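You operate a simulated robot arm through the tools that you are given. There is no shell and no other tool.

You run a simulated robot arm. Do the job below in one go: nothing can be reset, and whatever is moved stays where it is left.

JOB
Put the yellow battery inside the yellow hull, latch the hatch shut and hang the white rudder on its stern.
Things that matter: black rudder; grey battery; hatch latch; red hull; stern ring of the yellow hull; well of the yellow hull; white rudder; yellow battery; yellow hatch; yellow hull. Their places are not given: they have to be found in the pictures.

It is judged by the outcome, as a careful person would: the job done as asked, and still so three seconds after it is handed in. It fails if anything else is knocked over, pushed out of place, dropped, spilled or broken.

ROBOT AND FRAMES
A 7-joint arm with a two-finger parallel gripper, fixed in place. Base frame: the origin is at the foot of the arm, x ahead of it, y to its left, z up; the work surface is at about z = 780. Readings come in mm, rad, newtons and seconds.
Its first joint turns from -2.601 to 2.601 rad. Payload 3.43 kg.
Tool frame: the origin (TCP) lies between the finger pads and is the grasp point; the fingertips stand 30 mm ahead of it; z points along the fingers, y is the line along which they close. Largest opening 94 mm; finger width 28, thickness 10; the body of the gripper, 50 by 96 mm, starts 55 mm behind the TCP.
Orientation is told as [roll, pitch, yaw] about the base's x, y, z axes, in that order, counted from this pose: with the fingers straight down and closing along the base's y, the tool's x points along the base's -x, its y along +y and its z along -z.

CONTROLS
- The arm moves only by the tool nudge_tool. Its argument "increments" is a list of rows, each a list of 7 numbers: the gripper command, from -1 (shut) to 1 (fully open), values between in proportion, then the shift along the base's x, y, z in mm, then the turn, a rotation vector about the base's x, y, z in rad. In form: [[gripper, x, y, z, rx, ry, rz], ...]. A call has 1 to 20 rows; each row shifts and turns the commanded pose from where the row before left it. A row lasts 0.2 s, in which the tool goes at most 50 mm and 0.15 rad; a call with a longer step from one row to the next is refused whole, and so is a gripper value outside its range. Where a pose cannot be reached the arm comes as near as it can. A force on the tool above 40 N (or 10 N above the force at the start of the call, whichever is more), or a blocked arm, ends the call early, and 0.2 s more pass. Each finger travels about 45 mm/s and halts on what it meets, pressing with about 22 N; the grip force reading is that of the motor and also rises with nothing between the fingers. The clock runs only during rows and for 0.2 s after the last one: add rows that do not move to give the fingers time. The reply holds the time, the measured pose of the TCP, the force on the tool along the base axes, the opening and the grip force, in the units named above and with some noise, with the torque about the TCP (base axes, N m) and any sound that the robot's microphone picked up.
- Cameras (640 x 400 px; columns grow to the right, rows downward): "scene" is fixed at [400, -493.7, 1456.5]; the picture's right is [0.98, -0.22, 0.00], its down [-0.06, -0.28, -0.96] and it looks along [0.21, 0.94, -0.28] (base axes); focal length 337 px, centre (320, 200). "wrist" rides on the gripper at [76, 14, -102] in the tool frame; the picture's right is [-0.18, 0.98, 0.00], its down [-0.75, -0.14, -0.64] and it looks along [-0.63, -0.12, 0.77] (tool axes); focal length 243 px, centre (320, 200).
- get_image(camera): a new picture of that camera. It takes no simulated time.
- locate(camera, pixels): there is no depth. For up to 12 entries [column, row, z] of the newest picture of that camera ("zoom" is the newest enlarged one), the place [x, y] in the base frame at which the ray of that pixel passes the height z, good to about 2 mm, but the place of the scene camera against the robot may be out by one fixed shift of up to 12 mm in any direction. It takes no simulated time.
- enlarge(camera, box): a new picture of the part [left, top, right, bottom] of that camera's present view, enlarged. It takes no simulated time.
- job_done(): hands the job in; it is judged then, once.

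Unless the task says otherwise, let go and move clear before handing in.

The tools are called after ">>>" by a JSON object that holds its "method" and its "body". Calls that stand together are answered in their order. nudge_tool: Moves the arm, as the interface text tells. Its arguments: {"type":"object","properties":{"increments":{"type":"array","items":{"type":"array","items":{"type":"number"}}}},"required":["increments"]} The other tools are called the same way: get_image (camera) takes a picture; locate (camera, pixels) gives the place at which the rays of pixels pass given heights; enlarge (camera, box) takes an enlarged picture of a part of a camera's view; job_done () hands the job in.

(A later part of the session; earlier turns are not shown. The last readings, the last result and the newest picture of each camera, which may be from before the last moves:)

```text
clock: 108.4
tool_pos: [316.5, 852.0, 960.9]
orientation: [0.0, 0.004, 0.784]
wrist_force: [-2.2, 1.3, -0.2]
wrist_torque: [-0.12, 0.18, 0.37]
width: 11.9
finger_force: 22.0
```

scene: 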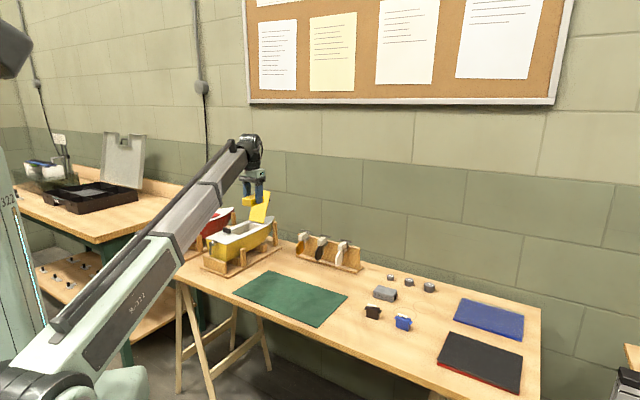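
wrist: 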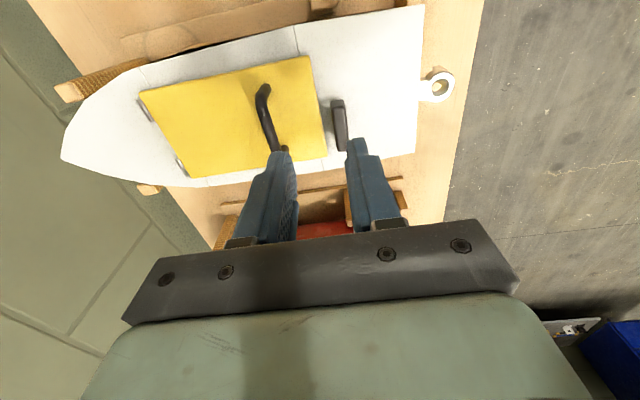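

Torque rises at yaw 0.784: latch is at its closed stop. Release, rise, and inspect.

>>> {"method": "nudge_tool", "body": {"increments": [[-0.5, 0, 0, 0, 0, 0, 0], [-0.2, 0, 0, 0, 0, 0, 0], [-0.2, 0, 0, 0, 0, 0, 0], [-0.2, 0, 0, 25, 0, 0, 0], [-0.2, 0, 0, 35, 0, 0, 0], [-0.2, 0, 0, 40, 0, 0, 0], [-0.2, 0, 0, 40, 0, 0, 0], [-0.2, 0, 0, 0, 0, 0, 0]]}}

>>> {"method": "get_image", "body": {"camera": "wrist"}}

>>> {"method": "enlarge", "body": {"camera": "wrist", "box": [220, 60, 420, 220]}}

>>> {"method": "enlarge", "body": {"camera": "scene", "box": [180, 200, 276, 260]}}

```text
clock: 110.2
tool_pos: [316.7, 851.6, 1100.4]
orientation: [-0.002, 0.003, 0.785]
wrist_force: [0.5, 0.0, -0.1]
wrist_torque: [-0.01, -0.02, 0.0]
width: 37.4
finger_force: 0.1
```

```text
taken
```

wrist: 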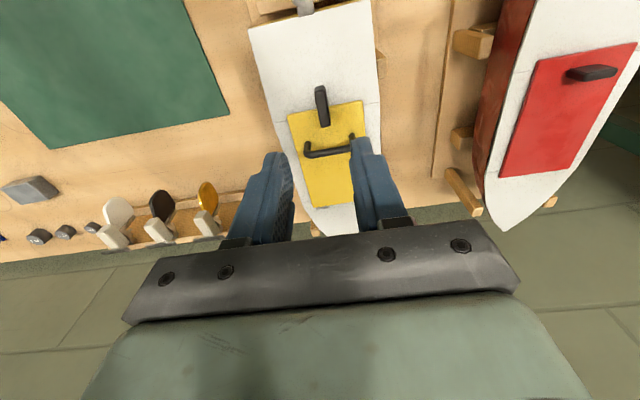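

```text
2.50 times, centred on (320, 140) of wrist
```

zoom: 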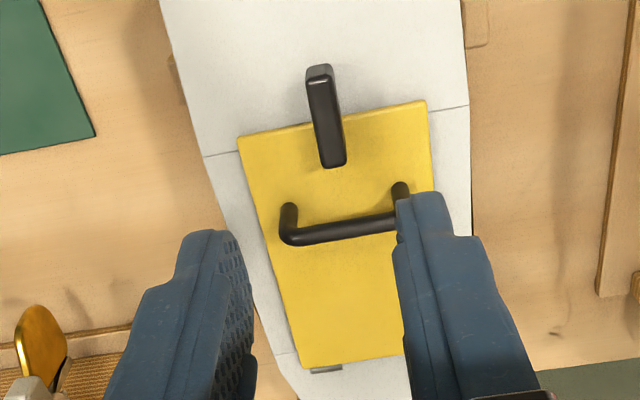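

```text
6.67 times, centred on (228, 230) of scene
```

zoom: 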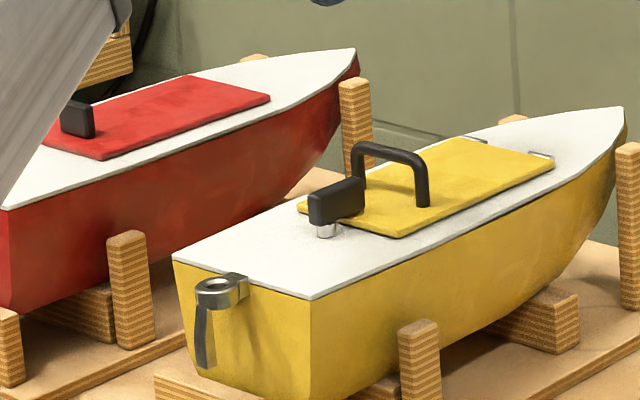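

The hatch is latched over its edge. Now the white rudder: I'll move to view the rack closely.

>>> {"method": "nudge_tool", "body": {"increments": [[0, 31, -24.6, 0, 0, 0, 0], [0, 31, -24.6, 0, 0, 0, 0], [0, 31, -24.6, 0, 0, 0, 0], [0, 31, -24.6, 0, 0, 0, 0], [0, 31, -24.6, 0, 0, 0, 0], [0, 31, -24.6, 0, 0, 0, 0], [0, 31, -24.6, 0, 0, 0, 0], [0, 31, -24.6, 0, 0, 0, 0], [0, 31, -24.6, -15, 0, 0, 0], [0, 31, -24.6, -15, 0, 0, 0], [0, 31, -24.6, -15, 0, 0, 0], [0, 29, -24.6, -15, 0, 0, 0], [0, 0, 0, 0, 0, 0, 0]]}}

>>> {"method": "get_image", "body": {"camera": "wrist"}}

>>> {"method": "enlarge", "body": {"camera": "wrist", "box": [240, 80, 400, 230]}}

>>> {"method": "enlarge", "body": {"camera": "scene", "box": [316, 230, 380, 270]}}

```text
clock: 113.0
tool_pos: [687.2, 554.8, 1040.6]
orientation: [-0.001, 0.002, 0.785]
wrist_force: [0.3, 0.1, -0.1]
wrist_torque: [0.02, -0.01, 0.03]
width: 47.2
finger_force: 0.0
```

```text
taken
```

wrist: 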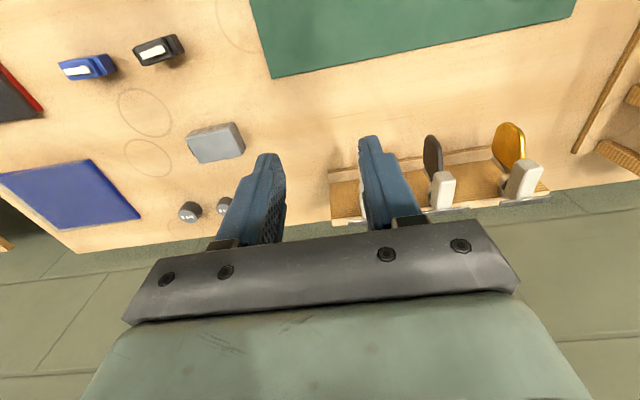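

```text
2.67 times, centred on (320, 155) of wrist
```

zoom: 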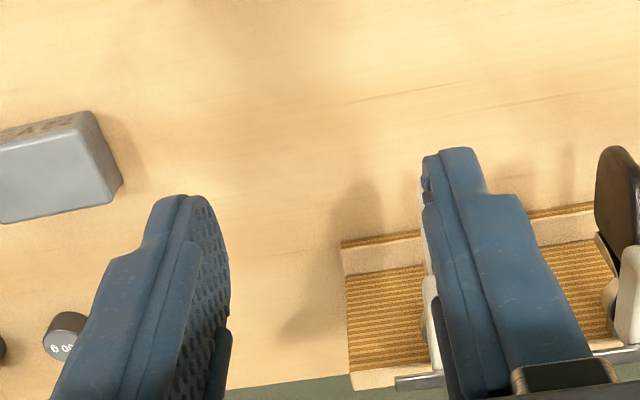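

```text
10.00 times, centred on (348, 250) of scene
```

zoom: 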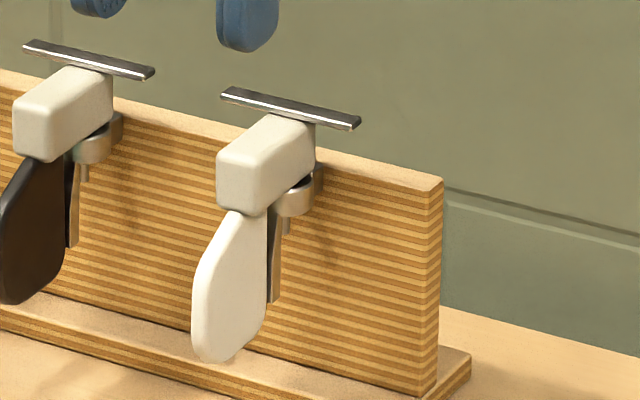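

The rack picture shows each rudder: block over a ring with a round pin, blade outside, flat metal crossbar on top at the rack end. I'll reposition so the white one is between the fingers in view.

>>> {"method": "nudge_tool", "body": {"increments": [[0.4, -30, 0, 0, 0, 0, 0], [0.4, -30, 0, 0, 0, 0, 0], [0.4, -25, 0, 0, 0, 0, 0], [0.4, 0, 0, 0, 0, 0, 0], [0.4, 0, 0, 0, 0, 0, 0]]}}

>>> {"method": "get_image", "body": {"camera": "wrist"}}

>>> {"method": "enlarge", "body": {"camera": "wrist", "box": [260, 100, 390, 230]}}

```text
clock: 114.2
tool_pos: [603.1, 555.6, 1040.2]
orientation: [0.0, 0.002, 0.786]
wrist_force: [0.4, 0.1, 0.8]
wrist_torque: [0.0, 0.0, 0.01]
width: 65.4
finger_force: 0.1
```

```text
taken
```

wrist: 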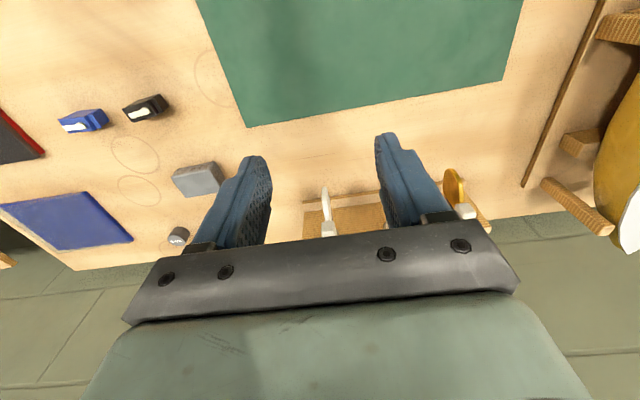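

```text
3.08 times, centred on (325, 165) of wrist
```

zoom: 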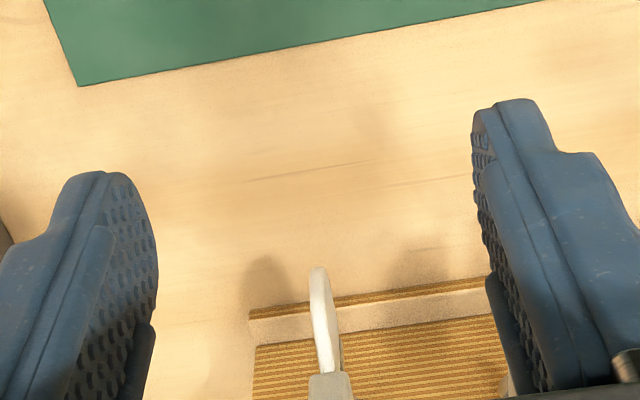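

>>> {"method": "nudge_tool", "body": {"increments": [[0.4, 25, 25, 0, 0, 0, 0], [0.4, 25, 25, 0, 0, 0, 0], [0.4, 0, 0, 0, 0, 0, 0]]}}

>>> {"method": "get_image", "body": {"camera": "wrist"}}

>>> {"method": "enlarge", "body": {"camera": "wrist", "box": [275, 110, 375, 230]}}

```text
clock: 115.0
tool_pos: [653.6, 611.3, 1039.5]
orientation: [-0.002, 0.003, 0.785]
wrist_force: [1.2, 0.3, 0.1]
wrist_torque: [0.0, -0.01, -0.01]
width: 65.6
finger_force: 0.1
```

```text
taken
```

wrist: 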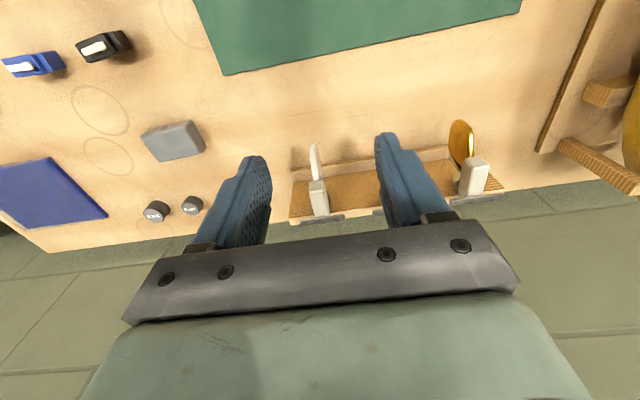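

```text
3.33 times, centred on (325, 170) of wrist
```

zoom: 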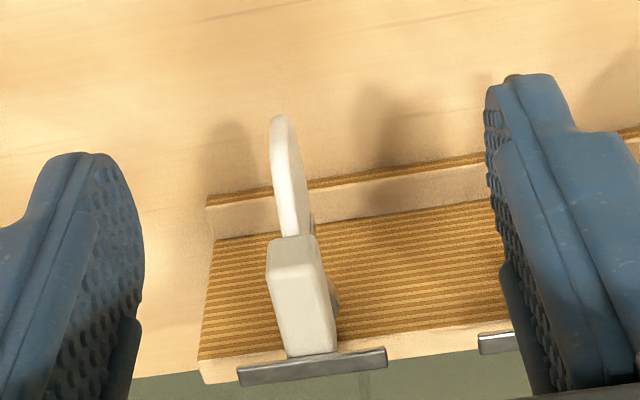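

>>> {"method": "locate", "body": {"camera": "zoom", "pixels": [[240, 377, 880], [240, 377, 900], [387, 358, 880], [387, 358, 900], [270, 281, 880], [270, 281, 900], [321, 275, 880], [321, 275, 900], [287, 357, 880], [337, 350, 880], [276, 118, 830], [276, 118, 850]]}}

>>> {"method": "locate", "body": {"camera": "scene", "pixels": [[351.8, 242.4, 880], [351.8, 242.4, 900], [338.2, 239.3, 880], [338.2, 239.3, 900], [337.8, 245.3, 880], [337.8, 245.3, 900], [342, 246.5, 880], [342, 246.5, 900]]}}

```text
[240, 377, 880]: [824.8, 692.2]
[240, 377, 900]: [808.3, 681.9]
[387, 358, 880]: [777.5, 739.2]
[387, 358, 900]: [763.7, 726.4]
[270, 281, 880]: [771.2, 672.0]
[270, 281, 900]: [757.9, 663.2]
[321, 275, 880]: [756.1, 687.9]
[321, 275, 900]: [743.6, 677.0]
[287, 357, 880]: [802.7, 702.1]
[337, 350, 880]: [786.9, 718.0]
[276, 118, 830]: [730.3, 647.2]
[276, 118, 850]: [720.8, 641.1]
```

```text
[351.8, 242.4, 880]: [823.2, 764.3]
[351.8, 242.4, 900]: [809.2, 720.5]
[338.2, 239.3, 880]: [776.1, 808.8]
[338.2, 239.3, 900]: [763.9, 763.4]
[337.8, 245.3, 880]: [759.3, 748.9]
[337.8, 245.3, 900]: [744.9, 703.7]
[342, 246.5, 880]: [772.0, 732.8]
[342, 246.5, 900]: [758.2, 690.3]
```

White rudder: block about 19 mm wide, s 997–1037 (top z≈909), crossbar at s≈1039, z≈916, centreline y−x≈−79. I'll move above the block (x 758.7, y 679.5) and re-check.

>>> {"method": "nudge_tool", "body": {"increments": [[-0.15, 26, 17, 0, 0, 0, 0], [-0.15, 26, 17, 0, 0, 0, 0], [-0.15, 26, 17, 0, 0, 0, 0], [-0.15, 27, 17, -15, 0, 0, 0], [-0.15, 0, 0, -15, 0, 0, 0], [-0.15, 0, 0, 0, 0, 0, 0]]}}

>>> {"method": "get_image", "body": {"camera": "wrist"}}

>>> {"method": "enlarge", "body": {"camera": "wrist", "box": [250, 60, 380, 190]}}

>>> {"method": "enlarge", "body": {"camera": "scene", "box": [310, 215, 390, 265]}}

```text
clock: 116.4
tool_pos: [759.5, 676.0, 1010.8]
orientation: [0.0, 0.002, 0.786]
wrist_force: [0.4, -0.3, 0.3]
wrist_torque: [-0.01, 0.0, 0.01]
width: 39.9
finger_force: 0.1
```

```text
taken
```

wrist: 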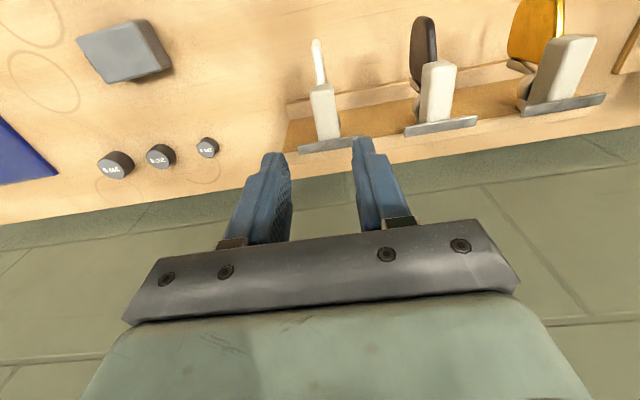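

```text
3.08 times, centred on (315, 125) of wrist
```

zoom: 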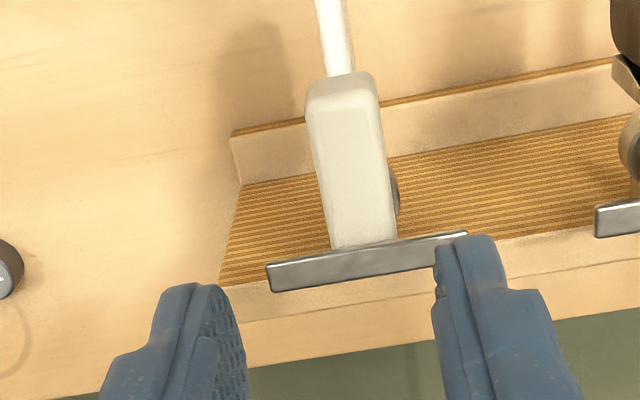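

```text
8.00 times, centred on (350, 240) of scene
```

zoom: 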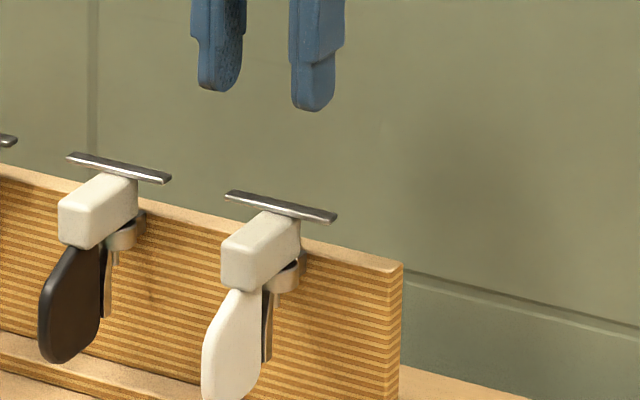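

>>> {"method": "locate", "body": {"camera": "wrist", "pixels": [[311.1, 95.8, 909], [333.8, 90.9, 909], [319.2, 140.6, 909], [339.7, 137.3, 909], [298.8, 147.5, 916], [361.4, 138, 916], [299.2, 154.5, 916], [311.1, 95.8, 912], [319.2, 140.6, 905], [298.8, 147.5, 910], [361.4, 138, 910]]}}

```text
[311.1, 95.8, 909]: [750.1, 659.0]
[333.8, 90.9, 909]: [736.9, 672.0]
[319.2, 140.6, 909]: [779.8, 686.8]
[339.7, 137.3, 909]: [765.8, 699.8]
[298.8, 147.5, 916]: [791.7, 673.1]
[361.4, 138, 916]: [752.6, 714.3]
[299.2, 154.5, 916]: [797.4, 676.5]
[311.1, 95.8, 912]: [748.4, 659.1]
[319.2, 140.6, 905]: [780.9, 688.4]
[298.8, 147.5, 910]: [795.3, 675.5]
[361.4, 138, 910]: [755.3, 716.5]
```

>>> {"method": "nudge_tool", "body": {"increments": [[-0.15, 0, 0, 0, 0, 0, 0]]}}

>>> {"method": "nudge_tool", "body": {"increments": [[-0.15, 0, 0, 0, 0, 0, 0]]}}

>>> {"method": "nudge_tool", "body": {"increments": [[-0.15, 0, 0, 0, 0, 0, 0]]}}

```text
clock: 116.8
tool_pos: [758.5, 674.5, 1011.6]
orientation: [-0.001, 0.002, 0.784]
wrist_force: [0.0, 0.6, 0.7]
wrist_torque: [0.0, 0.0, 0.0]
width: 40.0
finger_force: 0.0
```

```text
clock: 117.2
tool_pos: [759.4, 675.3, 1010.6]
orientation: [0.002, 0.001, 0.787]
wrist_force: [0.5, -1.2, -0.1]
wrist_torque: [0.01, 0.0, 0.0]
width: 39.9
finger_force: 0.0
```

```text
clock: 117.6
tool_pos: [758.7, 673.8, 1009.8]
orientation: [0.001, 0.002, 0.785]
wrist_force: [0.2, 0.6, -0.4]
wrist_torque: [0.0, 0.01, -0.01]
width: 40.1
finger_force: 0.1
```

Averaged position is (759.0, 674.9), so I correct by (−1.1, +4.0) and descend around the block.

>>> {"method": "nudge_tool", "body": {"increments": [[-0.15, -1.1, 4.0, -20, 0, 0, 0], [-0.15, 0, 0, -25, 0, 0, 0], [-0.15, 0, 0, -20, 0, 0, 0], [-0.15, 0, 0, 0, 0, 0, 0]]}}

>>> {"method": "get_image", "body": {"camera": "wrist"}}

>>> {"method": "enlarge", "body": {"camera": "wrist", "box": [250, 100, 380, 230]}}

>>> {"method": "enlarge", "body": {"camera": "scene", "box": [310, 215, 390, 265]}}

```text
clock: 118.6
tool_pos: [756.9, 678.4, 944.0]
orientation: [-0.001, 0.001, 0.786]
wrist_force: [0.3, 0.1, 0.1]
wrist_torque: [0.03, 0.01, -0.05]
width: 40.1
finger_force: 0.0
```

```text
taken
```

wrist: 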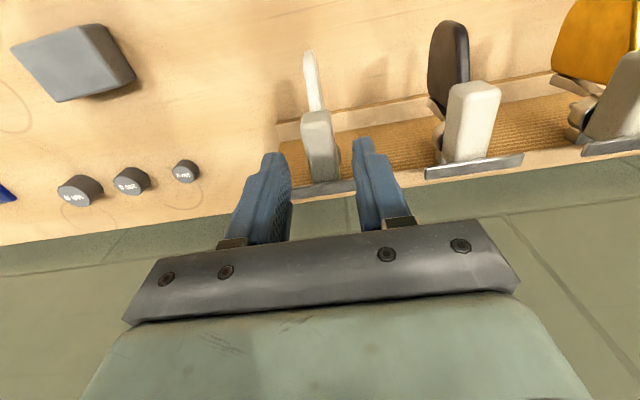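

```text
3.08 times, centred on (315, 165) of wrist
```

zoom: 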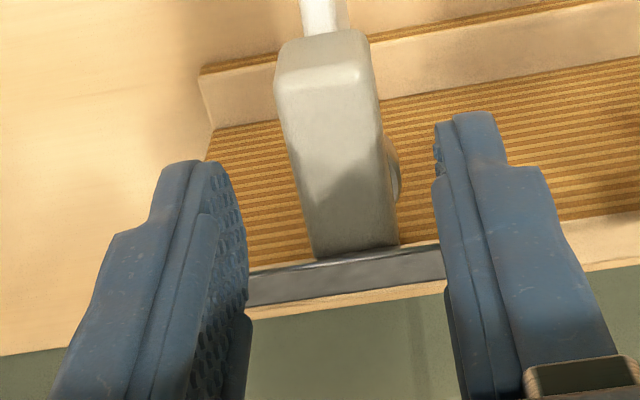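

```text
8.00 times, centred on (350, 240) of scene
```

zoom: 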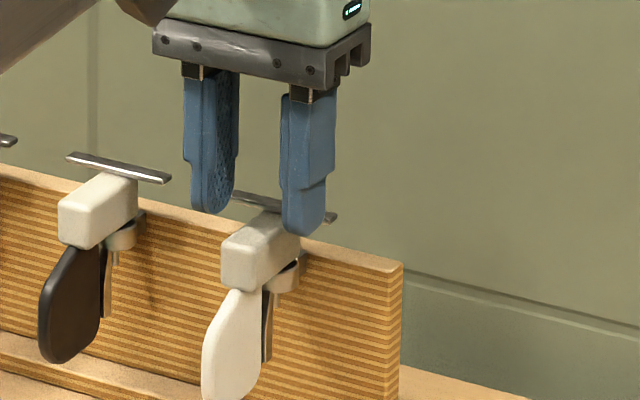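

>>> {"method": "nudge_tool", "body": {"increments": [[-0.15, 0, 0, -8, 0, 0, 0], [-0.15, 0, 0, -8, 0, 0, 0], [-0.15, 0, 0, -6, 0, 0, 0], [-0.15, 0, 0, 0, 0, 0, 0]]}}

>>> {"method": "enlarge", "body": {"camera": "scene", "box": [318, 225, 374, 260]}}

>>> {"method": "enlarge", "body": {"camera": "wrist", "box": [250, 100, 380, 230]}}

```text
clock: 119.6
tool_pos: [755.7, 679.5, 923.7]
orientation: [0.0, 0.002, 0.784]
wrist_force: [0.3, -0.6, -0.4]
wrist_torque: [-0.03, -0.01, -0.03]
width: 40.0
finger_force: 0.1
```

```text
11.43 times, centred on (346, 242) of scene
```

zoom: 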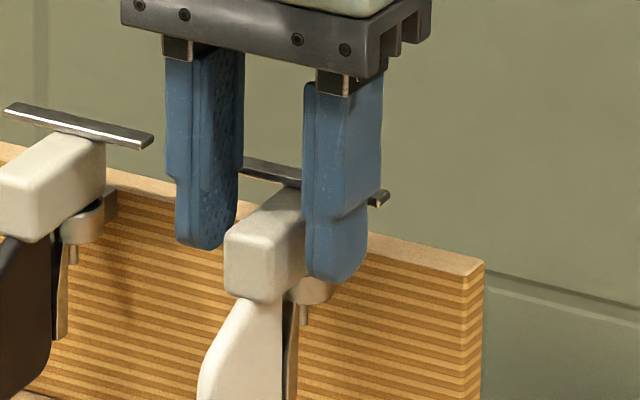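

```text
3.08 times, centred on (315, 165) of wrist
```

zoom: 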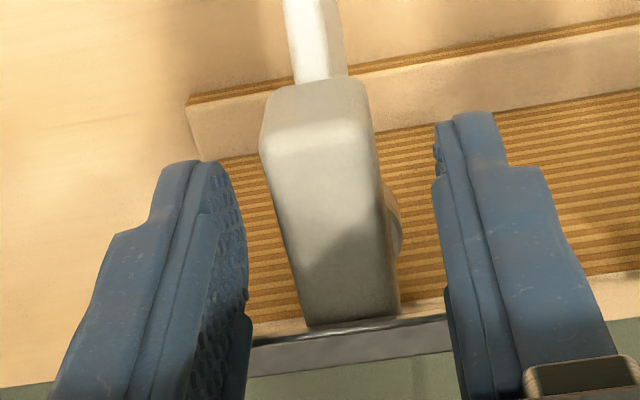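

Fingers straddle the block without touching the crossbar. Closing.

>>> {"method": "nudge_tool", "body": {"increments": [[-1, 0, 0, 0, 0, 0, 0], [-1, 0, 0, 0, 0, 0, 0], [-1, 0, 0, 0, 0, 0, 0], [-1, 0, 0, 0, 0, 0, 0]]}}

>>> {"method": "nudge_tool", "body": {"increments": [[-1, 0, 0, 0, 0, 0, 0]]}}

```text
clock: 120.6
tool_pos: [755.8, 678.6, 923.0]
orientation: [0.0, 0.001, 0.786]
wrist_force: [-0.2, 0.0, 1.0]
wrist_torque: [-0.01, 0.01, 0.0]
width: 18.9
finger_force: 21.5
```

```text
clock: 121.0
tool_pos: [756.3, 678.6, 921.2]
orientation: [0.0, 0.001, 0.784]
wrist_force: [-0.9, 0.1, 0.4]
wrist_torque: [0.05, 0.05, 0.02]
width: 19.0
finger_force: 22.4
```

Gripped (19 mm). Lifting straight up in small steps.

>>> {"method": "nudge_tool", "body": {"increments": [[-1, 0, 0, 5, 0, 0, 0], [-1, 0, 0, 10, 0, 0, 0], [-1, 0, 0, 10, 0, 0, 0], [-1, 0, 0, 0, 0, 0, 0]]}}

>>> {"method": "enlarge", "body": {"camera": "scene", "box": [318, 220, 374, 255]}}

```text
clock: 122.0
tool_pos: [755.3, 680.3, 948.4]
orientation: [-0.001, 0.001, 0.786]
wrist_force: [-0.1, -0.4, -0.7]
wrist_torque: [0.02, -0.01, 0.03]
width: 19.2
finger_force: 21.8
```

```text
11.43 times, centred on (346, 238) of scene
```

zoom: 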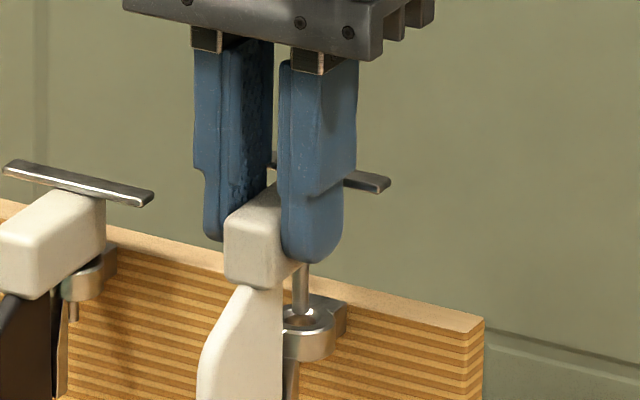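

The pin is sliding out of the ring. Continue lifting.

>>> {"method": "nudge_tool", "body": {"increments": [[-1, 0, 0, 10, 0, 0, 0], [-1, 0, 0, 15, 0, 0, 0], [-1, 0, 0, 20, 0, 0, 0], [-1, 0, 0, 30, 0, 0, 0], [-1, 0, 0, 0, 0, 0, 0], [-1, 0, 0, 0, 0, 0, 0]]}}

>>> {"method": "enlarge", "body": {"camera": "scene", "box": [310, 205, 390, 265]}}

>>> {"method": "get_image", "body": {"camera": "wrist"}}

>>> {"method": "enlarge", "body": {"camera": "wrist", "box": [250, 60, 410, 190]}}

```text
clock: 123.4
tool_pos: [754.2, 678.9, 1024.3]
orientation: [0.0, 0.001, 0.786]
wrist_force: [0.1, -0.1, -0.4]
wrist_torque: [-0.02, 0.01, 0.02]
width: 19.1
finger_force: 22.2
```

```text
6.67 times, centred on (350, 235) of scene
```

zoom: 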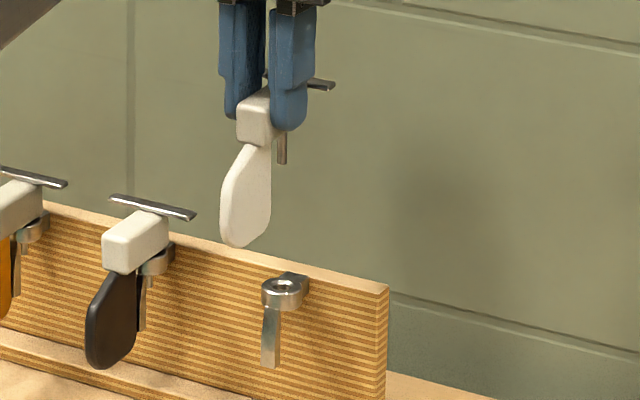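

```text
taken
```

wrist: 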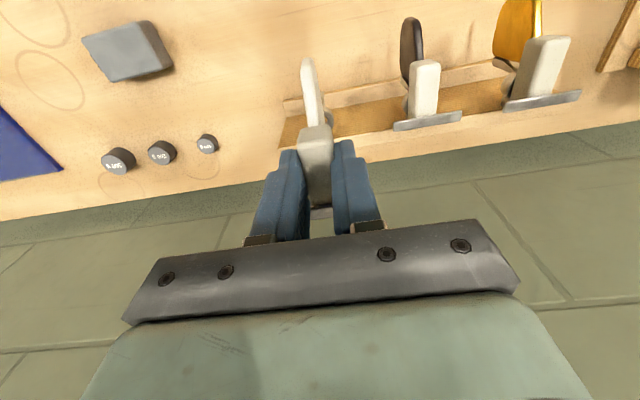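

```text
3.08 times, centred on (330, 125) of wrist
```

zoom: 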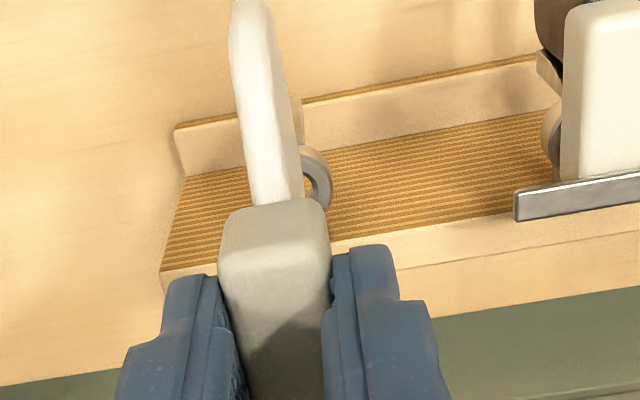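

The rudder is free with its pin visible. I'll sidestep to see the now empty ring on the rack and measure its hole.

>>> {"method": "nudge_tool", "body": {"increments": [[-1, 20, -20, 0, 0, 0, 0], [-1, 22, -22, 0, 0, 0, 0], [-1, 0, 0, 0, 0, 0, 0], [-1, 0, 0, 0, 0, 0, 0]]}}

>>> {"method": "get_image", "body": {"camera": "wrist"}}

>>> {"method": "enlarge", "body": {"camera": "wrist", "box": [330, 80, 410, 140]}}

```text
clock: 124.4
tool_pos: [798.3, 635.4, 1022.7]
orientation: [0.0, 0.002, 0.786]
wrist_force: [-0.1, -0.4, -1.1]
wrist_torque: [-0.01, 0.01, 0.0]
width: 18.9
finger_force: 21.8
```

```text
taken
```

wrist: 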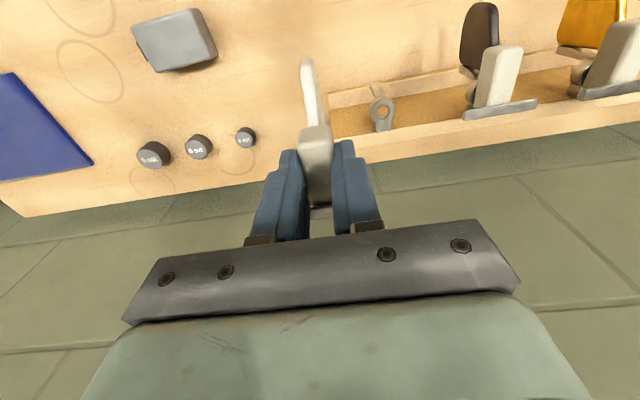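

```text
6.67 times, centred on (370, 110) of wrist
```

zoom: 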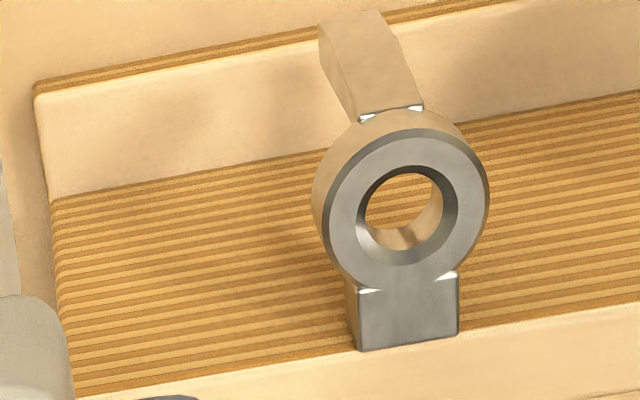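

>>> {"method": "locate", "body": {"camera": "zoom", "pixels": [[409, 210, 880], [409, 210, 885], [409, 210, 890], [409, 210, 895], [403, 215, 888], [364, 350, 890], [457, 335, 890], [58, 200, 880]]}}

>>> {"method": "enlarge", "body": {"camera": "scene", "box": [330, 235, 378, 265]}}

>>> {"method": "locate", "body": {"camera": "scene", "pixels": [[350.7, 247.6, 880], [350.7, 247.6, 890], [350.7, 247.6, 900]]}}

```text
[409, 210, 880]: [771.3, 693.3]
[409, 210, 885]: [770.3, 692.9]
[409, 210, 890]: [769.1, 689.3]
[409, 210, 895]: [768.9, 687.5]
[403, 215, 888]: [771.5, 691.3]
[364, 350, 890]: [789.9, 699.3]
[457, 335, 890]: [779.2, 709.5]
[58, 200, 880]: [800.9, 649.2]
```

```text
13.33 times, centred on (354, 250) of scene
```

zoom: 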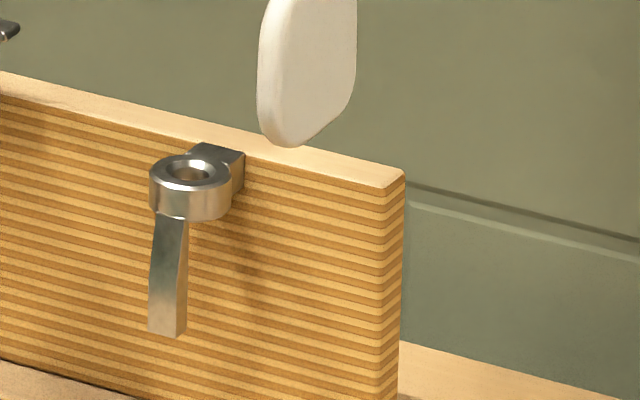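

```text
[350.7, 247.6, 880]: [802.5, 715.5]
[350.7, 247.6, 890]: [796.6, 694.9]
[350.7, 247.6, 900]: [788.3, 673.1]
```

>>> {"method": "locate", "body": {"camera": "scene", "pixels": [[344.25, 247.9, 880], [344.25, 247.9, 885], [344.25, 247.9, 890], [344.25, 247.9, 895]]}}

>>> {"method": "enlarge", "body": {"camera": "scene", "box": [196, 230, 244, 260]}}

```text
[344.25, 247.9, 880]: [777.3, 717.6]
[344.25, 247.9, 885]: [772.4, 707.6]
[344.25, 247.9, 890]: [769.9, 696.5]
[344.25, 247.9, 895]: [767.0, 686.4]
```

```text
13.33 times, centred on (220, 245) of scene
```

zoom: 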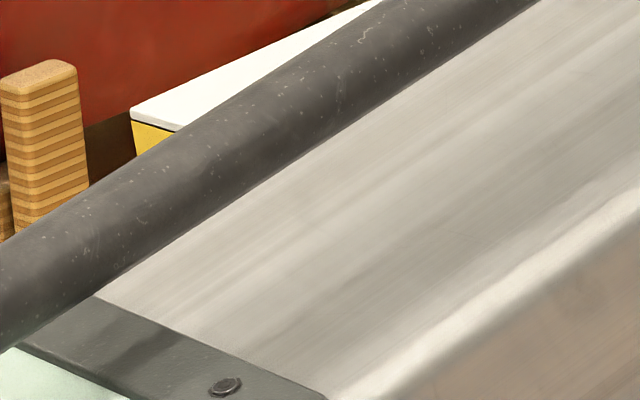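

Ring hole on the rack ≈ (769.8, 691, 888), so the pin sits about 18 mm ahead of the TCP. I'll carry the rudder toward the stern, arriving in a similar relative view of the hull's ring.

>>> {"method": "nudge_tool", "body": {"increments": [[-1, -14, -14, 10, 0, 0, 0], [-1, -14, -14, 15, 0, 0, 0], [-1, -14, -14, 15, 0, 0, 0], [-1, -36, 11.3, 0, 0, 0, 0], [-1, -36, 11.3, 0, 0, 0, 0], [-1, -36, 11.3, 0, 0, 0, 0], [-1, -36, 11.3, 0, 0, 0, 0], [-1, -36, 11.3, 0, 0, 0, 0], [-1, -36, 11.3, 0, 0, 0, 0], [-1, -36, 11.3, 0, 0, 0, 0], [-1, -36, 11.3, 0, 0, 0, 0], [-1, -36, 11.3, 0, 0, 0, 0], [-1, -36, 11.3, 0, 0, 0, 0], [-1, -36, 11.3, 0, 0, 0, 0], [-1, -36, 11.3, 0, 0, 0, 0], [-1, -36, 11.3, 0, 0, 0, 0], [-1, 0, 0, -5, 0, 0, 0], [-1, 0, 0, 0, 0, 0, 0], [-1, 0, 0, 0, 0, 0, 0]]}}

>>> {"method": "get_image", "body": {"camera": "wrist"}}

>>> {"method": "get_image", "body": {"camera": "scene"}}

```text
clock: 128.4
tool_pos: [288.0, 745.7, 1059.8]
orientation: [0.0, 0.001, 0.784]
wrist_force: [-0.1, -0.3, 0.6]
wrist_torque: [0.0, 0.0, 0.0]
width: 18.8
finger_force: 21.6
```

```text
taken
```

wrist: 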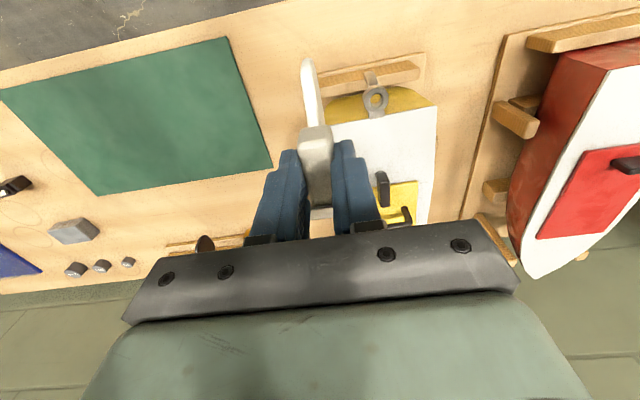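

```text
taken
```

scene: 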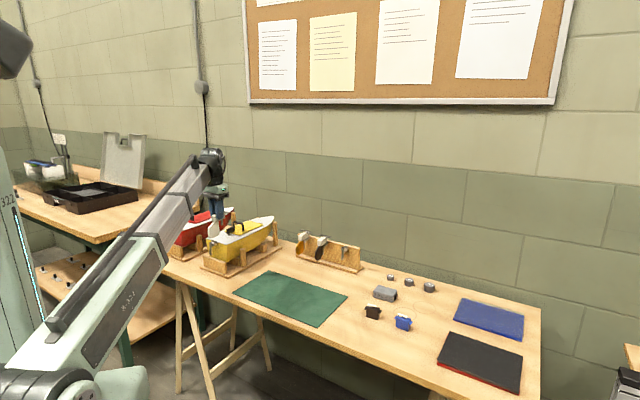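

>>> {"method": "enlarge", "body": {"camera": "scene", "box": [192, 215, 256, 260]}}

>>> {"method": "enlarge", "body": {"camera": "wrist", "box": [330, 60, 420, 130]}}

```text
8.89 times, centred on (224, 238) of scene
```

zoom: 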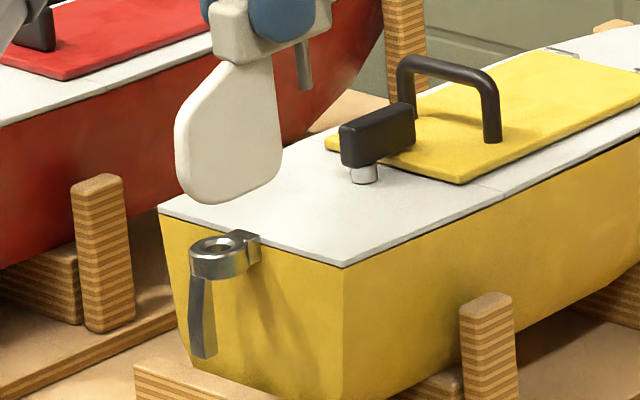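

```text
5.71 times, centred on (375, 95) of wrist
```

zoom: 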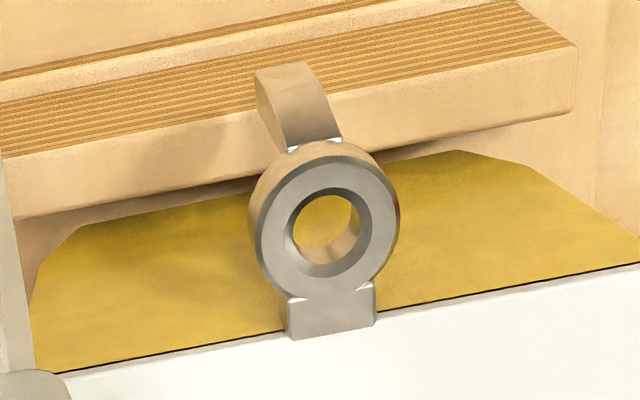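

>>> {"method": "locate", "body": {"camera": "zoom", "pixels": [[327, 228, 900], [327, 228, 905], [327, 228, 910], [327, 228, 915], [327, 228, 920], [292, 338, 915], [373, 325, 915], [638, 262, 915], [60, 372, 915]]}}

>>> {"method": "locate", "body": {"camera": "scene", "pixels": [[212.86, 243.17, 900], [212.86, 243.17, 905], [212.86, 243.17, 910], [212.86, 243.17, 915], [212.86, 243.17, 920]]}}

```text
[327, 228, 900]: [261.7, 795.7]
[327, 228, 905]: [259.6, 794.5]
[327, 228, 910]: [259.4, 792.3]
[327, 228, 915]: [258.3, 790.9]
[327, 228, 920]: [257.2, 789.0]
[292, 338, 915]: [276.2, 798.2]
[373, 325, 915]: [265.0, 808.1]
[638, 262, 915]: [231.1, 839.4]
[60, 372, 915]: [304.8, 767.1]
```

```text
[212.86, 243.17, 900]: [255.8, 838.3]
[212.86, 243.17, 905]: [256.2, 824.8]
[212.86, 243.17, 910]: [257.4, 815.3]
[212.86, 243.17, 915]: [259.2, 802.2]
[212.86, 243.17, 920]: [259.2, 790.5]
```

Ring on the hull ≈ (258.0, 790.5, ~916) versus rack ring (769.8, 690.5, 888): offset (−511.8, +100, +28). The seated TCP should be about (244.1, 778.9, 950.6). Moving above it.

>>> {"method": "nudge_tool", "body": {"increments": [[-1, -11, 8.3, 0, 0, 0, 0], [-1, -11, 8.3, 0, 0, 0, 0], [-1, -11, 8.3, 0, 0, 0, 0], [-1, -11, 8.3, 0, 0, 0, 0], [-1, 0, 0, 0, 0, 0, 0], [-1, 0, 0, 0, 0, 0, 0]]}}

>>> {"method": "nudge_tool", "body": {"increments": [[-1, 0, 0, 0, 0, 0, 0]]}}

>>> {"method": "nudge_tool", "body": {"increments": [[-1, 0, 0, 0, 0, 0, 0]]}}

>>> {"method": "enlarge", "body": {"camera": "scene", "box": [192, 205, 256, 260]}}

```text
clock: 129.8
tool_pos: [243.9, 773.7, 1057.5]
orientation: [-0.002, 0.001, 0.785]
wrist_force: [-0.5, 0.1, -0.9]
wrist_torque: [0.0, 0.03, -0.04]
width: 18.7
finger_force: 21.8
```

```text
clock: 130.2
tool_pos: [244.2, 774.5, 1057.7]
orientation: [0.0, 0.002, 0.786]
wrist_force: [-0.1, -1.1, -0.3]
wrist_torque: [0.05, -0.01, -0.02]
width: 18.9
finger_force: 21.8
```

```text
clock: 130.6
tool_pos: [243.5, 773.7, 1058.5]
orientation: [-0.001, 0.003, 0.786]
wrist_force: [-0.2, 0.6, -0.6]
wrist_torque: [-0.02, -0.04, -0.01]
width: 19.1
finger_force: 21.9
```

```text
7.27 times, centred on (224, 232) of scene
```

zoom: 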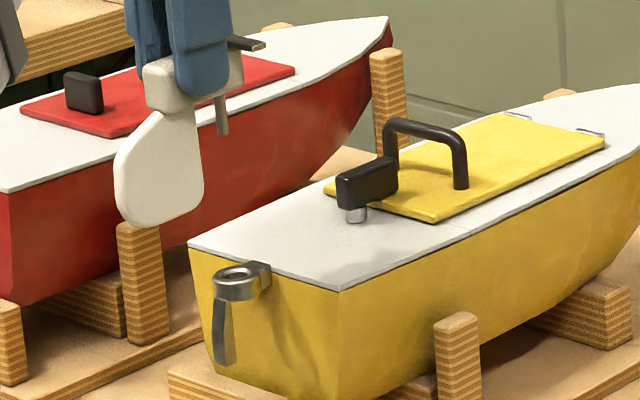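

>>> {"method": "nudge_tool", "body": {"increments": [[-1, 0.2, 4.9, 0, 0, 0, 0], [-1, 0, 0, -20, 0, 0, 0], [-1, 0, 0, -20, 0, 0, 0], [-1, 0, 0, -20, 0, 0, 0], [-1, 0, 0, -5, 0, 0, 0], [-1, 0, 0, 0, 0, 0, 0], [-1, 0, 0, 0, 0, 0, 0]]}}

>>> {"method": "nudge_tool", "body": {"increments": [[-1, 0, 0, 0, 0, 0, 0]]}}

>>> {"method": "nudge_tool", "body": {"increments": [[-1, 0, 0, 0, 0, 0, 0]]}}

>>> {"method": "enlarge", "body": {"camera": "scene", "box": [196, 222, 236, 252]}}

>>> {"method": "get_image", "body": {"camera": "wrist"}}

```text
clock: 132.2
tool_pos: [242.8, 778.7, 995.2]
orientation: [-0.002, 0.002, 0.786]
wrist_force: [0.2, -0.1, -0.5]
wrist_torque: [-0.03, 0.0, -0.01]
width: 18.9
finger_force: 21.9
```

```text
clock: 132.6
tool_pos: [243.1, 778.3, 994.4]
orientation: [0.001, 0.004, 0.785]
wrist_force: [-0.8, -0.4, -1.0]
wrist_torque: [0.01, 0.0, -0.03]
width: 18.9
finger_force: 21.9
```

```text
clock: 133.0
tool_pos: [242.6, 780.3, 995.1]
orientation: [0.0, 0.002, 0.787]
wrist_force: [1.0, 0.6, 0.0]
wrist_torque: [-0.02, -0.04, -0.01]
width: 18.9
finger_force: 22.4
```

```text
13.33 times, centred on (216, 237) of scene
```

zoom: 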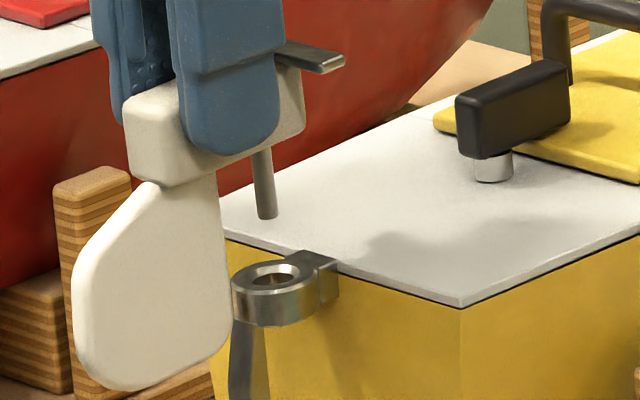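

```text
taken
```

wrist: 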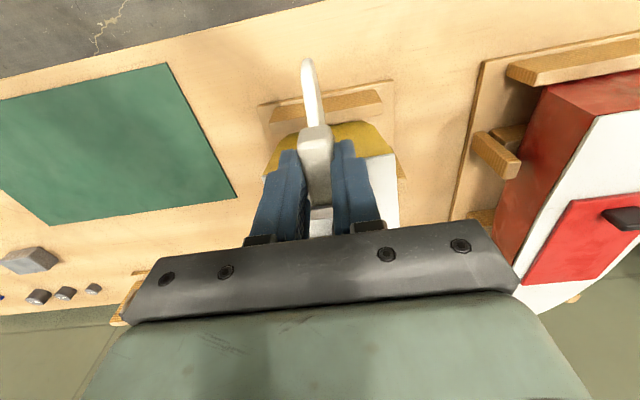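

Pin end at zoom (267,216) is heading to the ring hole (272,274). The hole (~12 mm) leaves about ±3 mm around the 5.5 mm pin; I'll lower slowly.

>>> {"method": "nudge_tool", "body": {"increments": [[-1, 1, 0, -7, 0, 0, 0], [-1, 0, 0, -7, 0, 0, 0], [-1, 0, 0, -3, 0, 0, 0], [-1, 0, 0, 0, 0, 0, 0], [-1, 0, 0, 0, 0, 0, 0]]}}

>>> {"method": "enlarge", "body": {"camera": "scene", "box": [196, 222, 236, 252]}}

```text
clock: 134.2
tool_pos: [244.8, 779.1, 976.4]
orientation: [0.0, 0.005, 0.785]
wrist_force: [-6.8, -6.5, 0.4]
wrist_torque: [-0.53, 0.58, 0.0]
width: 18.8
finger_force: 21.5
```

```text
13.33 times, centred on (216, 237) of scene
```

zoom: 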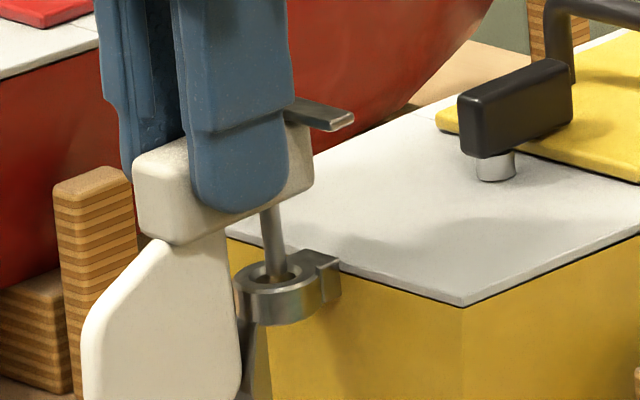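

The pin is entering the hole, but ~9 N aft at ~83 mm below the TCP indicates the blade's front edge touches the ring's tongue. I'll shift aft slightly.

>>> {"method": "nudge_tool", "body": {"increments": [[-1, -1, -1, 0, 0, 0, 0], [-1, 0, 0, 0, 0, 0, 0], [-1, 0, 0, 0, 0, 0, 0]]}}

>>> {"method": "enlarge", "body": {"camera": "scene", "box": [200, 232, 232, 256]}}

```text
clock: 135.0
tool_pos: [243.4, 778.2, 975.9]
orientation: [-0.001, 0.0, 0.782]
wrist_force: [0.3, -0.1, -0.9]
wrist_torque: [-0.01, 0.01, 0.01]
width: 19.0
finger_force: 21.8
```

```text
16.00 times, centred on (216, 244) of scene
```

zoom: 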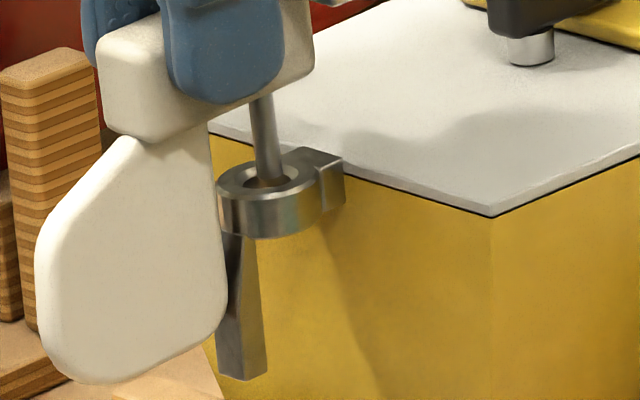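

Force vanished and the pin sits in the hole. Lowering in small steps.

>>> {"method": "nudge_tool", "body": {"increments": [[-1, 0, 0, -3, 0, 0, 0], [-1, 0, 0, -3, 0, 0, 0], [-1, 0, 0, 0, 0, 0, 0]]}}

>>> {"method": "nudge_tool", "body": {"increments": [[-1, 0, 0, -3, 0, 0, 0], [-1, 0, 0, -3, 0, 0, 0], [-1, 0, 0, 0, 0, 0, 0]]}}

>>> {"method": "enlarge", "body": {"camera": "scene", "box": [200, 232, 232, 256]}}

```text
clock: 135.8
tool_pos: [242.1, 778.8, 971.7]
orientation: [0.001, 0.002, 0.784]
wrist_force: [-1.8, -1.2, -0.6]
wrist_torque: [-0.09, 0.15, 0.02]
width: 19.1
finger_force: 22.2
```

```text
clock: 136.6
tool_pos: [242.1, 779.0, 965.5]
orientation: [-0.001, -0.001, 0.785]
wrist_force: [-0.4, -2.2, -1.3]
wrist_torque: [-0.08, 0.06, 0.02]
width: 18.9
finger_force: 22.0
```

```text
16.00 times, centred on (216, 244) of scene
```

zoom: 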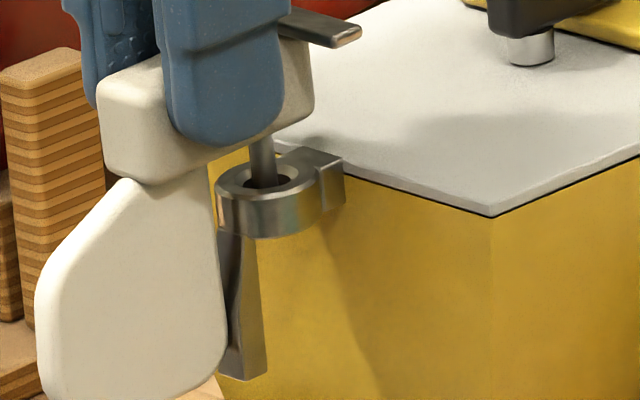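

>>> {"method": "nudge_tool", "body": {"increments": [[-1, -0.3, -0.3, -3, 0, 0, 0], [-1, 0, 0, -3, 0, 0, 0], [-1, 0, 0, 0, 0, 0, 0]]}}

>>> {"method": "nudge_tool", "body": {"increments": [[-1, 0, 0, -2.5, 0, 0, 0], [-1, 0, 0, -2.5, 0, 0, 0], [-1, 0, 0, 0, 0, 0, 0]]}}

>>> {"method": "enlarge", "body": {"camera": "scene", "box": [200, 232, 232, 256]}}

```text
clock: 137.4
tool_pos: [243.6, 779.3, 959.6]
orientation: [0.0, 0.001, 0.785]
wrist_force: [-2.0, -1.8, 0.3]
wrist_torque: [-0.17, 0.2, -0.01]
width: 19.0
finger_force: 21.8
```

```text
clock: 138.2
tool_pos: [242.6, 778.3, 952.7]
orientation: [0.001, 0.001, 0.786]
wrist_force: [-5.5, -5.6, 0.9]
wrist_torque: [-0.46, 0.48, -0.01]
width: 19.1
finger_force: 22.2
```

```text
16.00 times, centred on (216, 244) of scene
```

zoom: 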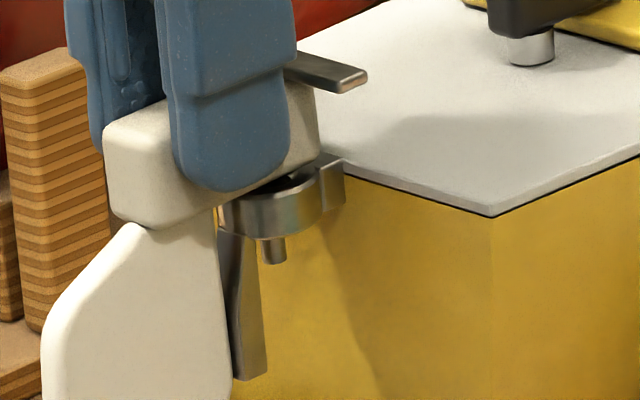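

Pin is through the ring; ~8 N from the tongue again, so I'll ease aft slightly and finish seating.

>>> {"method": "nudge_tool", "body": {"increments": [[-1, -0.8, -0.8, 0, 0, 0, 0], [-1, 0, 0, -1.5, 0, 0, 0], [-1, 0, 0, -1.5, 0, 0, 0], [-1, 0, 0, 0, 0, 0, 0]]}}

>>> {"method": "enlarge", "body": {"camera": "scene", "box": [200, 232, 232, 256]}}

```text
clock: 139.2
tool_pos: [242.4, 778.9, 952.2]
orientation: [0.001, 0.0, 0.785]
wrist_force: [-2.0, 0.8, 18.3]
wrist_torque: [0.13, -0.02, 0.0]
width: 19.2
finger_force: 22.0
```

```text
16.00 times, centred on (216, 244) of scene
```

zoom: 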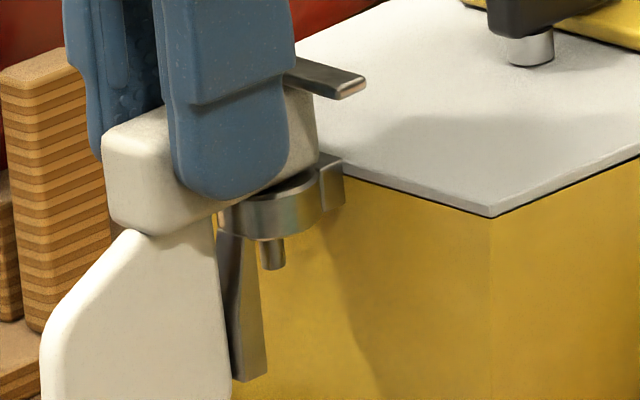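

The block rests on the ring (+18 N). I'll relax, open the fingers gently and rise.

>>> {"method": "nudge_tool", "body": {"increments": [[-1, 0, 0, 1.2, 0, 0, 0], [-1, 0, 0, 0, 0, 0, 0], [-0.5, 0, 0, 0, 0, 0, 0], [-0.2, 0, 0, 0, 0, 0, 0], [-0.2, 0, 0, 0, 0, 0, 0]]}}

>>> {"method": "enlarge", "body": {"camera": "scene", "box": [196, 222, 244, 258]}}

>>> {"method": "get_image", "body": {"camera": "wrist"}}

```text
clock: 140.4
tool_pos: [243.4, 777.9, 952.3]
orientation: [-0.001, 0.002, 0.785]
wrist_force: [-0.4, -0.2, -1.0]
wrist_torque: [-0.01, 0.0, -0.03]
width: 37.8
finger_force: 0.1
```

```text
11.11 times, centred on (220, 240) of scene
```

zoom: 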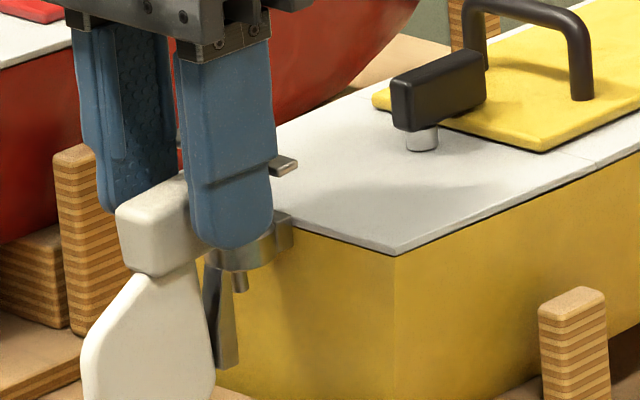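

```text
taken
```

wrist: 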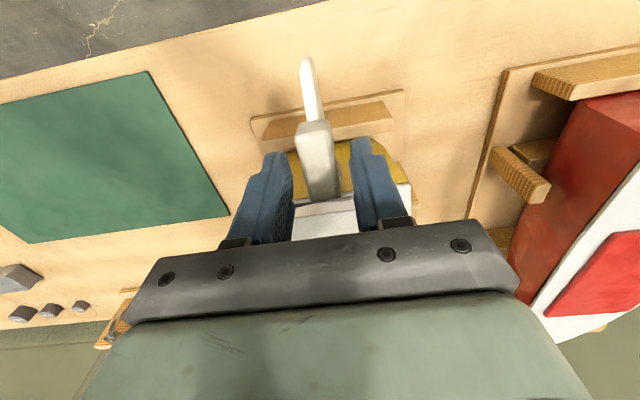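

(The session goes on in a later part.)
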